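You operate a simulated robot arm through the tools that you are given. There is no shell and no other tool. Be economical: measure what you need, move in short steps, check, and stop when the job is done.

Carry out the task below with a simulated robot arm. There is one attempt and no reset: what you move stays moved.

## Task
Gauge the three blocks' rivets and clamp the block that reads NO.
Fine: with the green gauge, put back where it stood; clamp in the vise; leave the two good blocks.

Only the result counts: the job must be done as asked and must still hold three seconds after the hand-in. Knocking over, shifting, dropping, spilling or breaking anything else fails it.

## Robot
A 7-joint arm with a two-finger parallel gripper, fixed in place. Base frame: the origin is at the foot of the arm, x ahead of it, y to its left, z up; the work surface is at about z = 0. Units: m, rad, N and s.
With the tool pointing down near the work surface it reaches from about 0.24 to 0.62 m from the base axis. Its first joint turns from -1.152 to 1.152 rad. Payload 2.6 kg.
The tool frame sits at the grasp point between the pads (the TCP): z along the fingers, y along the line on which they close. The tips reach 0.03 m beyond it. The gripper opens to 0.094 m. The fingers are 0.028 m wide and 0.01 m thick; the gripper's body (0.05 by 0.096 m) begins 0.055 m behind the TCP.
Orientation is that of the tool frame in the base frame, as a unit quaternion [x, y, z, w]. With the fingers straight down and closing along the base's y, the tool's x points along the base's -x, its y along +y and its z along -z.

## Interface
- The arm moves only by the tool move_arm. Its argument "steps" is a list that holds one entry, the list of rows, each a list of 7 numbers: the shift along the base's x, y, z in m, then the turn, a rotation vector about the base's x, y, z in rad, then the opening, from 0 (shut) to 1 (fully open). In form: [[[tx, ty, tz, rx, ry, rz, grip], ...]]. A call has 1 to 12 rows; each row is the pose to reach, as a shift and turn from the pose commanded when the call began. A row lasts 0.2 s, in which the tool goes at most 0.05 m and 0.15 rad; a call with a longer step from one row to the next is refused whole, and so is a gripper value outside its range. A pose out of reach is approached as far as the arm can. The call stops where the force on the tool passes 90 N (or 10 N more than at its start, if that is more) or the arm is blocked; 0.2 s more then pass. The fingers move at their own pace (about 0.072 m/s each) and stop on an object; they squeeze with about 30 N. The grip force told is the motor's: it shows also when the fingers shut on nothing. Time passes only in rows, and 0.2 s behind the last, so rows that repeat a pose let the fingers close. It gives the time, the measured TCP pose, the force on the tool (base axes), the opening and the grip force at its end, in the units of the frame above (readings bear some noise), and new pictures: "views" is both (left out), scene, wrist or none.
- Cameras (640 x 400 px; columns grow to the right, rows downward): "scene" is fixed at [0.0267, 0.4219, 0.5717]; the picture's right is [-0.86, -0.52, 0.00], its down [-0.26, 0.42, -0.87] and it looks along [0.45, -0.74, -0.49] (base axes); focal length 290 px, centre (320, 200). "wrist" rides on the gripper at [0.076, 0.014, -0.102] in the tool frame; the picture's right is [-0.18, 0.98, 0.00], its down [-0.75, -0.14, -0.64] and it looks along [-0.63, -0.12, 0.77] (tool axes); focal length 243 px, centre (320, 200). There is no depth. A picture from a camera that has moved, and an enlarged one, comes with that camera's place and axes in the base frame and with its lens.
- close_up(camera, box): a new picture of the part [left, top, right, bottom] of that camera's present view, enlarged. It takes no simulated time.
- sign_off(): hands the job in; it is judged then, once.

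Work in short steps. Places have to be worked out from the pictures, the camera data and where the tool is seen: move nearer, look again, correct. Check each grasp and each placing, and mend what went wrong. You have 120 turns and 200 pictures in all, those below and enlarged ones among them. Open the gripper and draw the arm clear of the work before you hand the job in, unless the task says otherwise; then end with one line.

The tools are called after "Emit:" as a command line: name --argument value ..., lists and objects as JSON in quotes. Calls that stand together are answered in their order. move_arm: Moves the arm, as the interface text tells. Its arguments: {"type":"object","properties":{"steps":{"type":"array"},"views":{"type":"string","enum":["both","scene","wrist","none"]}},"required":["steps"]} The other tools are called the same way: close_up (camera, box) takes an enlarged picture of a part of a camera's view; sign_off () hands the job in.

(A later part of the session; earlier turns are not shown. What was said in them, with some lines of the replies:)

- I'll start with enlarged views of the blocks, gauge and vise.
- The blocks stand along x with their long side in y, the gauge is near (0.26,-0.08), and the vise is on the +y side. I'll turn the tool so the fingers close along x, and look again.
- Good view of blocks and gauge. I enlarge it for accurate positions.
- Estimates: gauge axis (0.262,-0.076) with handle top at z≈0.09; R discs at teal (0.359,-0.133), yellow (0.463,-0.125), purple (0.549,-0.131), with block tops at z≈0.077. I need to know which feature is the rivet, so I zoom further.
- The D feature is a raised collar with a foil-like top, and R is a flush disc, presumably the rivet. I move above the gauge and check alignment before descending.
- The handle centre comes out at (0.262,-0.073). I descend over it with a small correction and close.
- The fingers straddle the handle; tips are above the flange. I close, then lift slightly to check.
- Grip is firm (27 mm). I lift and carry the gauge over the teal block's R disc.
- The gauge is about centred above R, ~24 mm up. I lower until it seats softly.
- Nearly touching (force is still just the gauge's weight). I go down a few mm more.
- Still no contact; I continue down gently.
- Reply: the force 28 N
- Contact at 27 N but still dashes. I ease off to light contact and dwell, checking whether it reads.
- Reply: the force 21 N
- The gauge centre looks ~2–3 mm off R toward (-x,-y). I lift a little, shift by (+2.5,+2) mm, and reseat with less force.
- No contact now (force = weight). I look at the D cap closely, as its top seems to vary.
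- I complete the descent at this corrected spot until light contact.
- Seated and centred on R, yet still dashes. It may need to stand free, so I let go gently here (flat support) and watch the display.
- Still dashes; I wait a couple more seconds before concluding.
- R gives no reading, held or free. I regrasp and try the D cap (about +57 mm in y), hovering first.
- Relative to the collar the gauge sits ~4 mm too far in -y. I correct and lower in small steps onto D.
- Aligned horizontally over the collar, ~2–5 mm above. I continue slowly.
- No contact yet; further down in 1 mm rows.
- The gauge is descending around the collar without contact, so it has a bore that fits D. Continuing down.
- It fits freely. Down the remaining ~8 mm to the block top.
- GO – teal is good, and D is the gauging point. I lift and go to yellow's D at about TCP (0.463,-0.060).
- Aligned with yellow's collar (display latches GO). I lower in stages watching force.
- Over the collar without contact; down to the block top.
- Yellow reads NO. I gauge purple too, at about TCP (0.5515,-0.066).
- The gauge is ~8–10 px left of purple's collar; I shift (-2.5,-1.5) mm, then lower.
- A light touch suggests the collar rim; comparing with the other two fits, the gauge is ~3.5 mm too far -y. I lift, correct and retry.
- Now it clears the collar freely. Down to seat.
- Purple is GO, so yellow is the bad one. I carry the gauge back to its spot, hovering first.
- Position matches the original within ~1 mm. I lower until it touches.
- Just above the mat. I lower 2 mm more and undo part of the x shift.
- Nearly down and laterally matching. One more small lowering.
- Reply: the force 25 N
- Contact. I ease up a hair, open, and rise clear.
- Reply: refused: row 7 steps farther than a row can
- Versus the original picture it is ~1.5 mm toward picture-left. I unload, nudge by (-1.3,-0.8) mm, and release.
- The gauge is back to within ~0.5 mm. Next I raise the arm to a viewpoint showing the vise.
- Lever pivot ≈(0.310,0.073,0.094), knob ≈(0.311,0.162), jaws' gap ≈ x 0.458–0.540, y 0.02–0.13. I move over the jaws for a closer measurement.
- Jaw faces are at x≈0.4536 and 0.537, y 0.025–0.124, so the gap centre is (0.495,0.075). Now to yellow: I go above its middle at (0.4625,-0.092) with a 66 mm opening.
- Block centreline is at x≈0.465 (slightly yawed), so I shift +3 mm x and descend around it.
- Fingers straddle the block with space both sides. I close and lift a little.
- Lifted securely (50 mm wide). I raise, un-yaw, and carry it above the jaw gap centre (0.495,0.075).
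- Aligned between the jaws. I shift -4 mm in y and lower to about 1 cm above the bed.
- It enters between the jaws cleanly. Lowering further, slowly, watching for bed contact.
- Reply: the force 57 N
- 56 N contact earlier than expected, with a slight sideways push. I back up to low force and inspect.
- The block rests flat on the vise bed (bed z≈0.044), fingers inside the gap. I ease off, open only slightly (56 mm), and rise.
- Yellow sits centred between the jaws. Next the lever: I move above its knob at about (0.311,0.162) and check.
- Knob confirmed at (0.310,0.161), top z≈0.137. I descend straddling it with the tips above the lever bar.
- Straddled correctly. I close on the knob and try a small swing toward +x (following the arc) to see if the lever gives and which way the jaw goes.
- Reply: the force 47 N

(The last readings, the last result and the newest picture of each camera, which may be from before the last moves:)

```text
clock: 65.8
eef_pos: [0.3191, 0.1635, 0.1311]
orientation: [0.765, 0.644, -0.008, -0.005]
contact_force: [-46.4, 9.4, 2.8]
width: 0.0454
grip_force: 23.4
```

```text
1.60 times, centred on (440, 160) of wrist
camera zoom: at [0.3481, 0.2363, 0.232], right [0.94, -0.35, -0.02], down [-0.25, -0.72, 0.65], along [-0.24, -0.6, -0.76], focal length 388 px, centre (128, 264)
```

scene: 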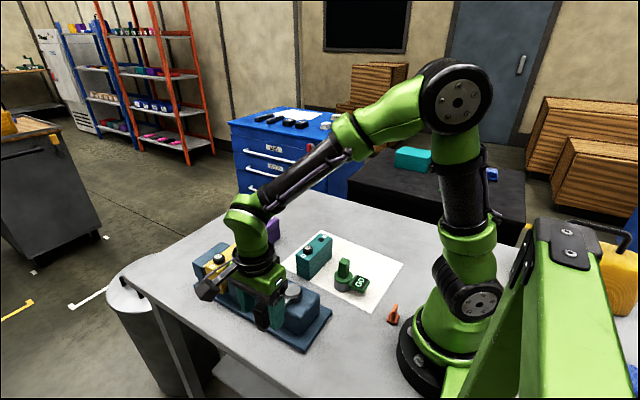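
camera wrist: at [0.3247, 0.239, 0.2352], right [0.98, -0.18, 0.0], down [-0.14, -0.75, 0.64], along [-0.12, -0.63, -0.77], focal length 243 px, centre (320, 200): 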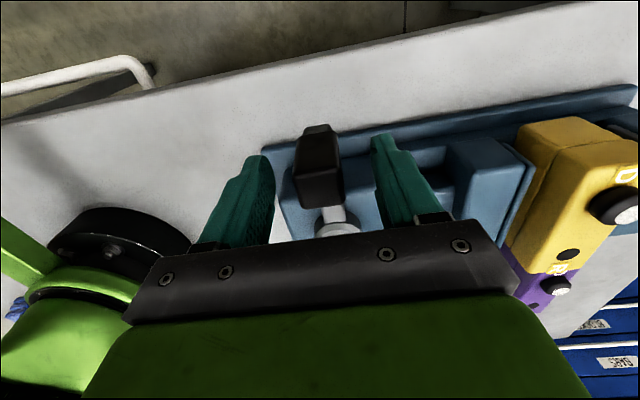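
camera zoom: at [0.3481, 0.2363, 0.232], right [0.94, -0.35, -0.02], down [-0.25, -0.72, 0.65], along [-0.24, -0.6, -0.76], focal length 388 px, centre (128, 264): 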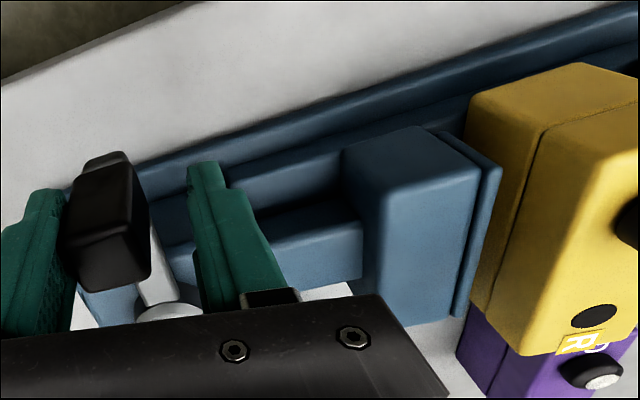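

The lever resists +x (46 N, no motion). I return to the start pose, close on the knob, and test the other way (toward -x).

Emit:
move_arm --steps '[[[-0.005, 0, 0, 0, 0, 0.056, 0.5], [-0.01, 0.0006, 0, 0, 0, 0.112, 0.5], [-0.015, 0.0013, 0, 0, 0, 0.169, 0.5], [-0.015, 0.0013, 0, 0, 0, 0.169, 0.2], [-0.015, 0.0013, 0, 0, 0, 0.169, 0.2], [-0.015, 0.0013, 0, 0, 0, 0.169, 0.2], [-0.02, 0.0013, 0, 0, 0, 0.225, 0.2], [-0.025, 0.0007, 0, 0, 0, 0.281, 0.2], [-0.03, 0, 0, 0, 0, 0.338, 0.2], [-0.03, 0, 0, 0, 0, 0.338, 0.2]]]' --views "none"

Emit:
close_up --camera "scene" --box '[200, 220, 340, 350]'

Emit:
close_up --camera "wrist" --box '[240, 60, 640, 260]'

```text
clock: 68.0
eef_pos: [0.2963, 0.1629, 0.1336]
orientation: [0.646, 0.764, -0.002, 0.001]
contact_force: [-2.6, -27.2, -5.8]
width: 0.0307
grip_force: 44.9
```

```text
3.08 times, centred on (270, 285) of scene
camera zoom: at [0.0268, 0.4219, 0.5717], right [-0.86, -0.52, 0.0], down [-0.26, 0.42, -0.87], along [0.45, -0.74, -0.49], focal length 891 px, centre (474, -62)
```

zoom: 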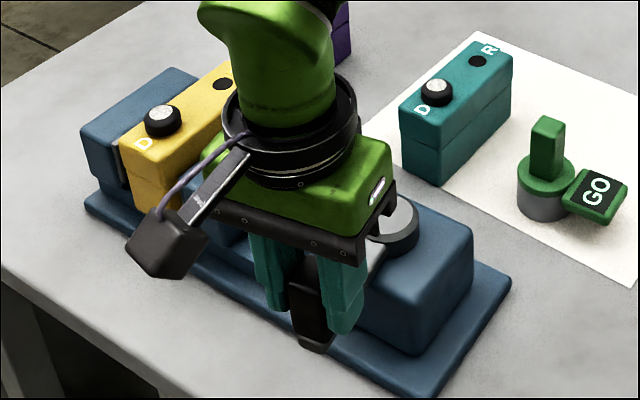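

```text
1.60 times, centred on (440, 160) of wrist
camera zoom: at [0.2977, 0.2402, 0.2343], right [1.0, -0.02, 0.0], down [-0.01, -0.76, 0.64], along [-0.01, -0.64, -0.76], focal length 388 px, centre (128, 264)
```

zoom: 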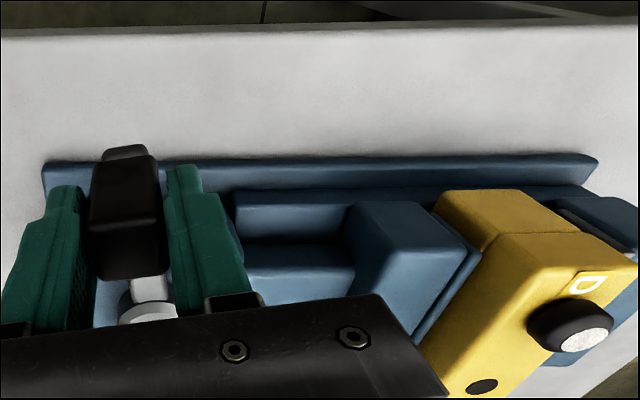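

The lever moves toward -x. I continue along the arc (pivot (0.310,0.073), R≈0.088), turning the tool with it.

Emit:
move_arm --steps '[[[-0.0065, -0.0028, 0, 0, 0, 0.075, 0.2], [-0.0129, -0.0047, 0, 0, 0, 0.15, 0.2], [-0.0192, -0.0071, 0, 0, 0, 0.225, 0.2], [-0.0253, -0.0098, 0, 0, 0, 0.3, 0.2], [-0.0311, -0.0131, 0, 0, 0, 0.375, 0.2], [-0.0367, -0.0167, 0, 0, 0, 0.45, 0.2], [-0.0367, -0.0167, 0, 0, 0, 0.45, 0.2]]]' --views "none"

Emit:
close_up --camera "scene" --box '[180, 220, 340, 350]'

Emit:
close_up --camera "wrist" --box '[240, 60, 640, 260]'

```text
clock: 69.6
eef_pos: [0.2593, 0.1485, 0.1334]
orientation: [0.458, 0.889, 0.0, -0.001]
contact_force: [-18.0, 2.9, 5.1]
width: 0.0307
grip_force: 45.1
```

```text
3.08 times, centred on (260, 285) of scene
camera zoom: at [0.0267, 0.4219, 0.5717], right [-0.86, -0.52, 0.0], down [-0.26, 0.42, -0.87], along [0.45, -0.74, -0.49], focal length 891 px, centre (505, -62)
```

zoom: 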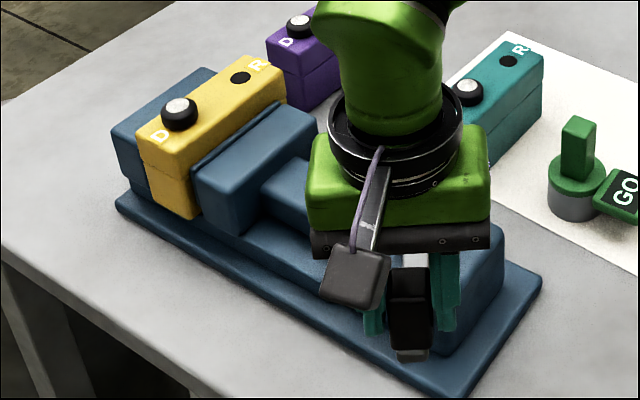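

```text
1.60 times, centred on (440, 160) of wrist
camera zoom: at [0.2263, 0.2181, 0.2349], right [0.91, 0.42, 0.0], down [0.32, -0.7, 0.64], along [0.27, -0.58, -0.77], focal length 388 px, centre (128, 264)
```

zoom: 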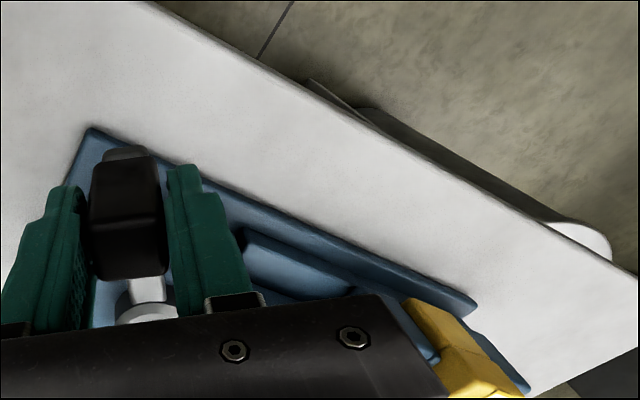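

The jaw is advancing toward the block. Continuing the swing.

Emit:
move_arm --steps '[[[-0.0053, -0.0041, 0, 0, 0, 0.075, 0.2], [-0.0103, -0.0085, 0, 0, 0, 0.15, 0.2], [-0.0149, -0.0134, 0, 0, 0, 0.225, 0.2], [-0.0191, -0.0185, 0, 0, 0, 0.3, 0.2], [-0.023, -0.024, 0, 0, 0, 0.375, 0.2], [-0.0264, -0.0297, 0, 0, 0, 0.45, 0.2], [-0.0264, -0.0297, 0, 0, 0, 0.45, 0.2]]]' --views "none"

Emit:
close_up --camera "scene" --box '[180, 220, 340, 350]'

Emit:
close_up --camera "wrist" --box '[240, 60, 640, 260]'

```text
clock: 71.2
eef_pos: [0.2315, 0.1162, 0.1328]
orientation: [0.251, 0.968, -0.001, -0.005]
contact_force: [-29.6, 3.2, 12.2]
width: 0.0312
grip_force: 45.0
```

```text
3.08 times, centred on (260, 285) of scene
camera zoom: at [0.0267, 0.4219, 0.5717], right [-0.86, -0.52, 0.0], down [-0.26, 0.42, -0.87], along [0.45, -0.74, -0.49], focal length 891 px, centre (505, -62)
```

zoom: 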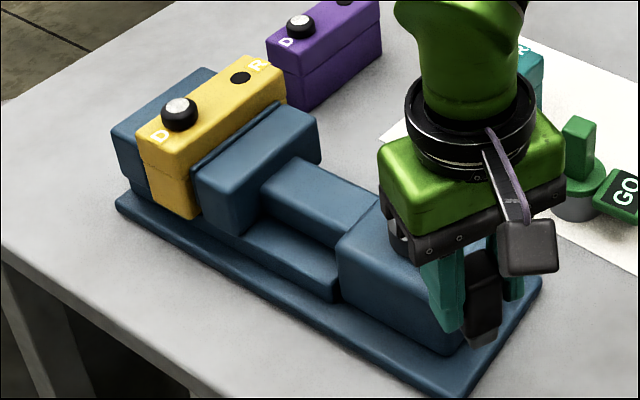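

```text
1.60 times, centred on (440, 160) of wrist
camera zoom: at [0.1721, 0.1672, 0.235], right [0.64, 0.77, -0.01], down [0.6, -0.49, 0.64], along [0.49, -0.41, -0.77], focal length 388 px, centre (128, 264)
```

zoom: 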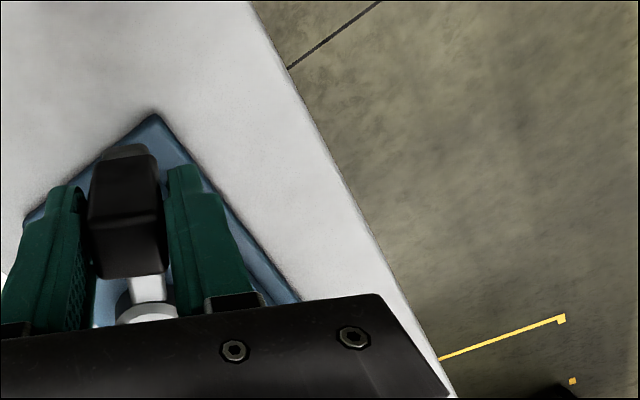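

The jaw appears to have pushed the block against the fixed jaw. I zoom in to check contact on both sides.

Emit:
close_up --camera "scene" --box '[200, 230, 270, 295]'

Emit:
close_up --camera "scene" --box '[260, 270, 360, 350]'

```text
6.15 times, centred on (235, 262) of scene
camera zoom: at [0.0267, 0.4219, 0.5717], right [-0.86, -0.52, 0.0], down [-0.26, 0.42, -0.87], along [0.45, -0.74, -0.49], focal length 1782 px, centre (843, -185)
```

zoom: 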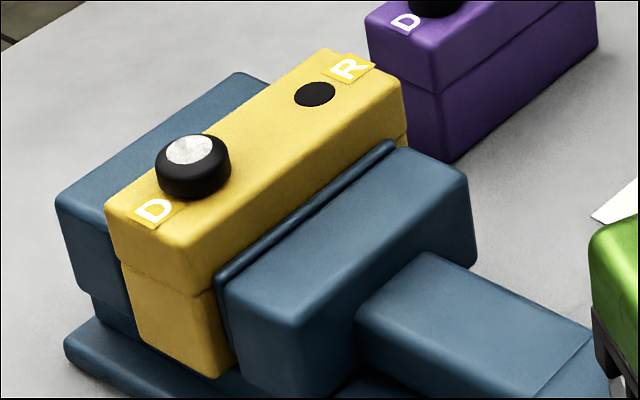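

```text
5.00 times, centred on (310, 310) of scene
camera zoom: at [0.0267, 0.4219, 0.5717], right [-0.86, -0.52, 0.0], down [-0.26, 0.42, -0.87], along [0.45, -0.74, -0.49], focal length 1448 px, centre (370, -350)
```

zoom: 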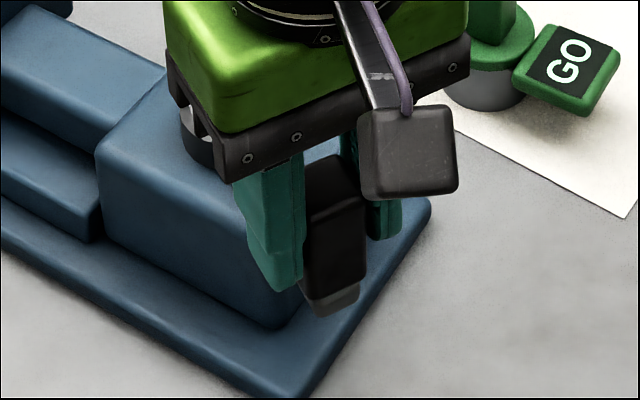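

Clamped snugly on both sides with the lever at ~60°. I try the lever a bit further for a firm stop, watching force.

Emit:
move_arm --steps '[[[-0.0029, -0.006, 0, 0, 0, 0.075, 0.2], [-0.0055, -0.0121, 0, 0, 0, 0.15, 0.2], [-0.0076, -0.0186, 0, 0, 0, 0.225, 0.2], [-0.0092, -0.025, 0, 0, 0, 0.3, 0.2], [-0.0092, -0.025, 0, 0, 0, 0.3, 0.2]]]' --views "none"

Emit:
close_up --camera "scene" --box '[180, 220, 360, 350]'

```text
clock: 72.4
eef_pos: [0.2208, 0.0904, 0.1336]
orientation: [0.103, 0.995, -0.002, -0.006]
contact_force: [-25.5, -10.3, 9.5]
width: 0.0306
grip_force: 44.7
```

```text
3.08 times, centred on (270, 285) of scene
camera zoom: at [0.0267, 0.4219, 0.5717], right [-0.86, -0.52, 0.0], down [-0.26, 0.42, -0.87], along [0.45, -0.74, -0.49], focal length 891 px, centre (474, -62)
```

zoom: 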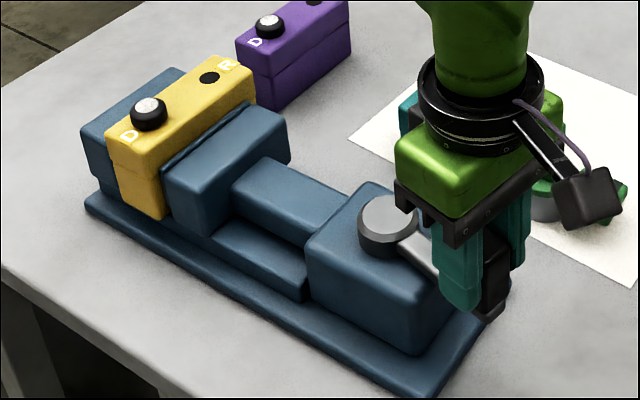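

The lever still turns easily; I continue to ~95° looking for its stop.

Emit:
move_arm --steps '[[[-0.0023, -0.0044, 0, 0, 0, 0.05, 0.2], [-0.0033, -0.0088, 0, 0, 0, 0.1, 0.2], [-0.0038, -0.0132, 0, 0, 0, 0.15, 0.2], [-0.0038, -0.0177, 0, 0, 0, 0.2, 0.2], [-0.0036, -0.0222, 0, 0, 0, 0.25, 0.2], [-0.0034, -0.0266, 0, 0, 0, 0.3, 0.2], [-0.0034, -0.0266, 0, 0, 0, 0.3, 0.2]]]' --views "none"

Emit:
close_up --camera "scene" --box '[180, 220, 360, 350]'

```text
clock: 74.0
eef_pos: [0.2245, 0.0711, 0.1373]
orientation: [-0.048, 0.999, 0.008, 0.008]
contact_force: [34.2, 77.2, -16.1]
width: 0.0608
grip_force: 36.7
```

```text
3.08 times, centred on (270, 285) of scene
camera zoom: at [0.0268, 0.422, 0.5716], right [-0.86, -0.52, 0.0], down [-0.26, 0.42, -0.87], along [0.45, -0.74, -0.49], focal length 891 px, centre (474, -62)
```

zoom: 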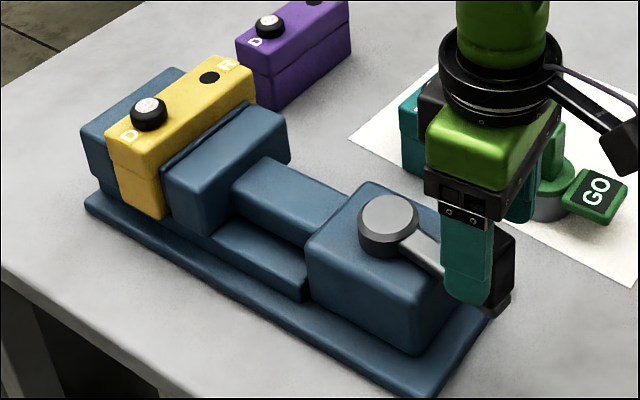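

Hard stop reached (77 N) with the lever fully over. I unload, open around the knob, and rise.

Emit:
move_arm --steps '[[[-0.001, 0.008, 0, 0, 0, -0.08, 0.65], [-0.002, 0.014, 0, 0, 0, -0.15, 0.65], [-0.002, 0.014, 0, 0, 0, -0.15, 0.7], [-0.002, 0.014, 0, 0, 0, -0.15, 0.7]]]' --views "none"

Emit:
close_up --camera "scene" --box '[180, 220, 360, 350]'

```text
clock: 75.0
eef_pos: [0.2186, 0.0805, 0.133]
orientation: [0.027, 1.0, 0.001, -0.001]
contact_force: [-1.2, 1.4, 1.5]
width: 0.0656
grip_force: 0.0
```

```text
3.08 times, centred on (270, 285) of scene
camera zoom: at [0.0267, 0.4219, 0.5717], right [-0.86, -0.52, 0.0], down [-0.26, 0.42, -0.87], along [0.45, -0.74, -0.49], focal length 891 px, centre (474, -62)
```

zoom: 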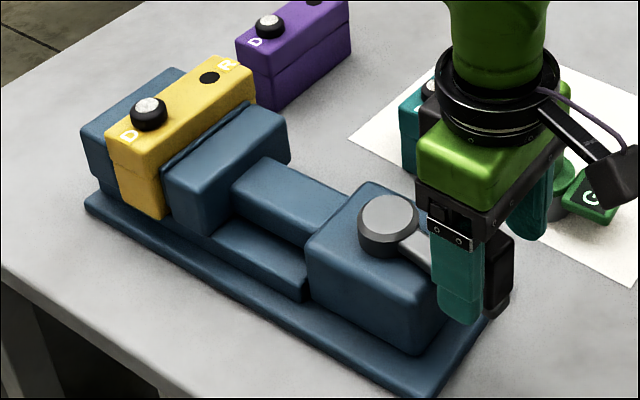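

No load, fingers open around the knob. I rise straight up and draw back from the work.

Emit:
move_arm --steps '[[[0, 0, 0.02, 0, 0, 0, 0.7], [0, 0, 0.06, 0, 0, 0, 0.7], [0, 0, 0.1, 0, 0, 0, 0.7], [0.02, 0, 0.14, 0, 0, 0, 1], [0.04, 0, 0.18, 0, 0, 0, 1], [0.06, 0, 0.22, 0, 0, 0, 1], [0.06, 0, 0.25, 0, 0, 0, 1], [0.06, 0, 0.25, 0, 0, 0, 1], [0.06, 0, 0.25, 0, 0, 0, 1]]]'

Emit:
close_up --camera "scene" --box '[180, 210, 380, 350]'

Emit:
close_up --camera "scene" --box '[200, 230, 270, 295]'

```text
clock: 77.0
eef_pos: [0.2787, 0.0795, 0.3875]
orientation: [0.025, 1.0, 0.0, -0.001]
contact_force: [0.0, -0.1, 0.0]
width: 0.0937
grip_force: 0.0
camera wrist: at [0.2039, 0.0978, 0.4891], right [0.23, 0.97, 0.0], down [0.75, -0.18, 0.64], along [0.62, -0.15, -0.77], focal length 243 px, centre (320, 200)
```

scene: 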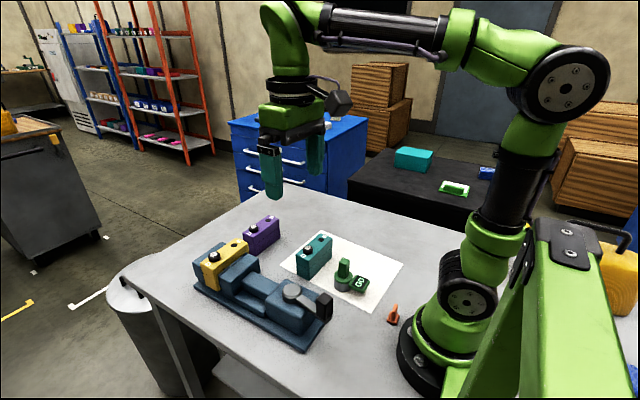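
wrist: 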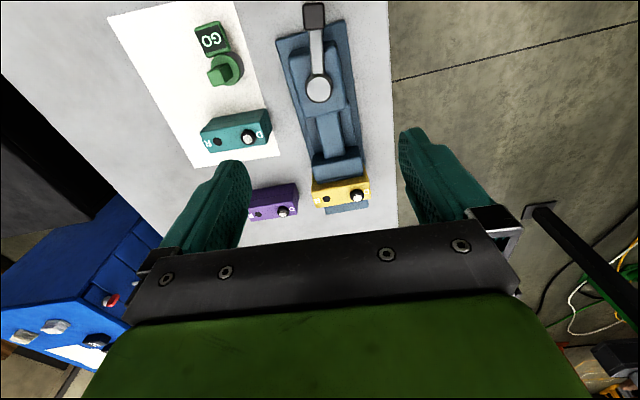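

```text
2.86 times, centred on (280, 280) of scene
camera zoom: at [0.0267, 0.4219, 0.5717], right [-0.86, -0.52, 0.0], down [-0.26, 0.42, -0.87], along [0.45, -0.74, -0.49], focal length 827 px, centre (434, -29)
```

zoom: 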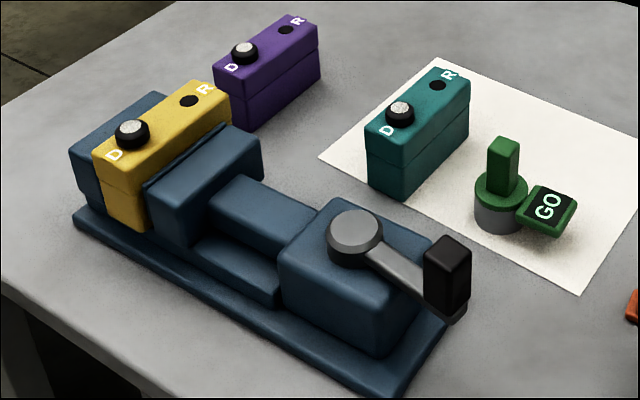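

```text
6.15 times, centred on (235, 262) of scene
camera zoom: at [0.0267, 0.4219, 0.5717], right [-0.86, -0.52, 0.0], down [-0.26, 0.42, -0.87], along [0.45, -0.74, -0.49], focal length 1782 px, centre (843, -185)
```

zoom: 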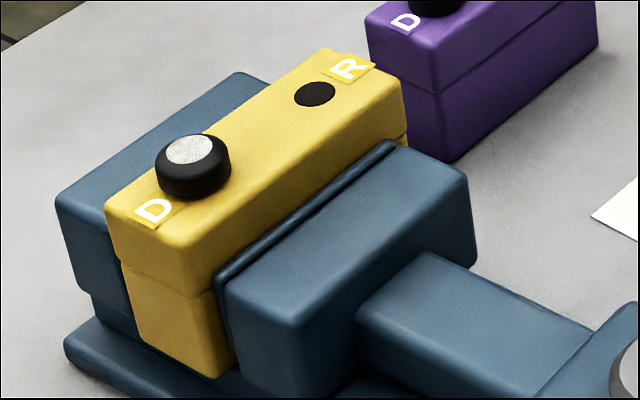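

All is settled: yellow is held between both jaws with the lever at its stop. The gauge is on its spot, teal and purple are in place, and the gripper is open and clear. I hand in.

Emit:
sign_off

```text
The job is handed in.
```

The yellow block read NO and is clamped in the vise with the lever at its stop. Teal and purple read GO and were left in place, and the green gauge is back within about 0.5 mm of where it stood. All three readings came from the raised D caps, because the flush R disc gave no reading on teal, the only block where I tried it.
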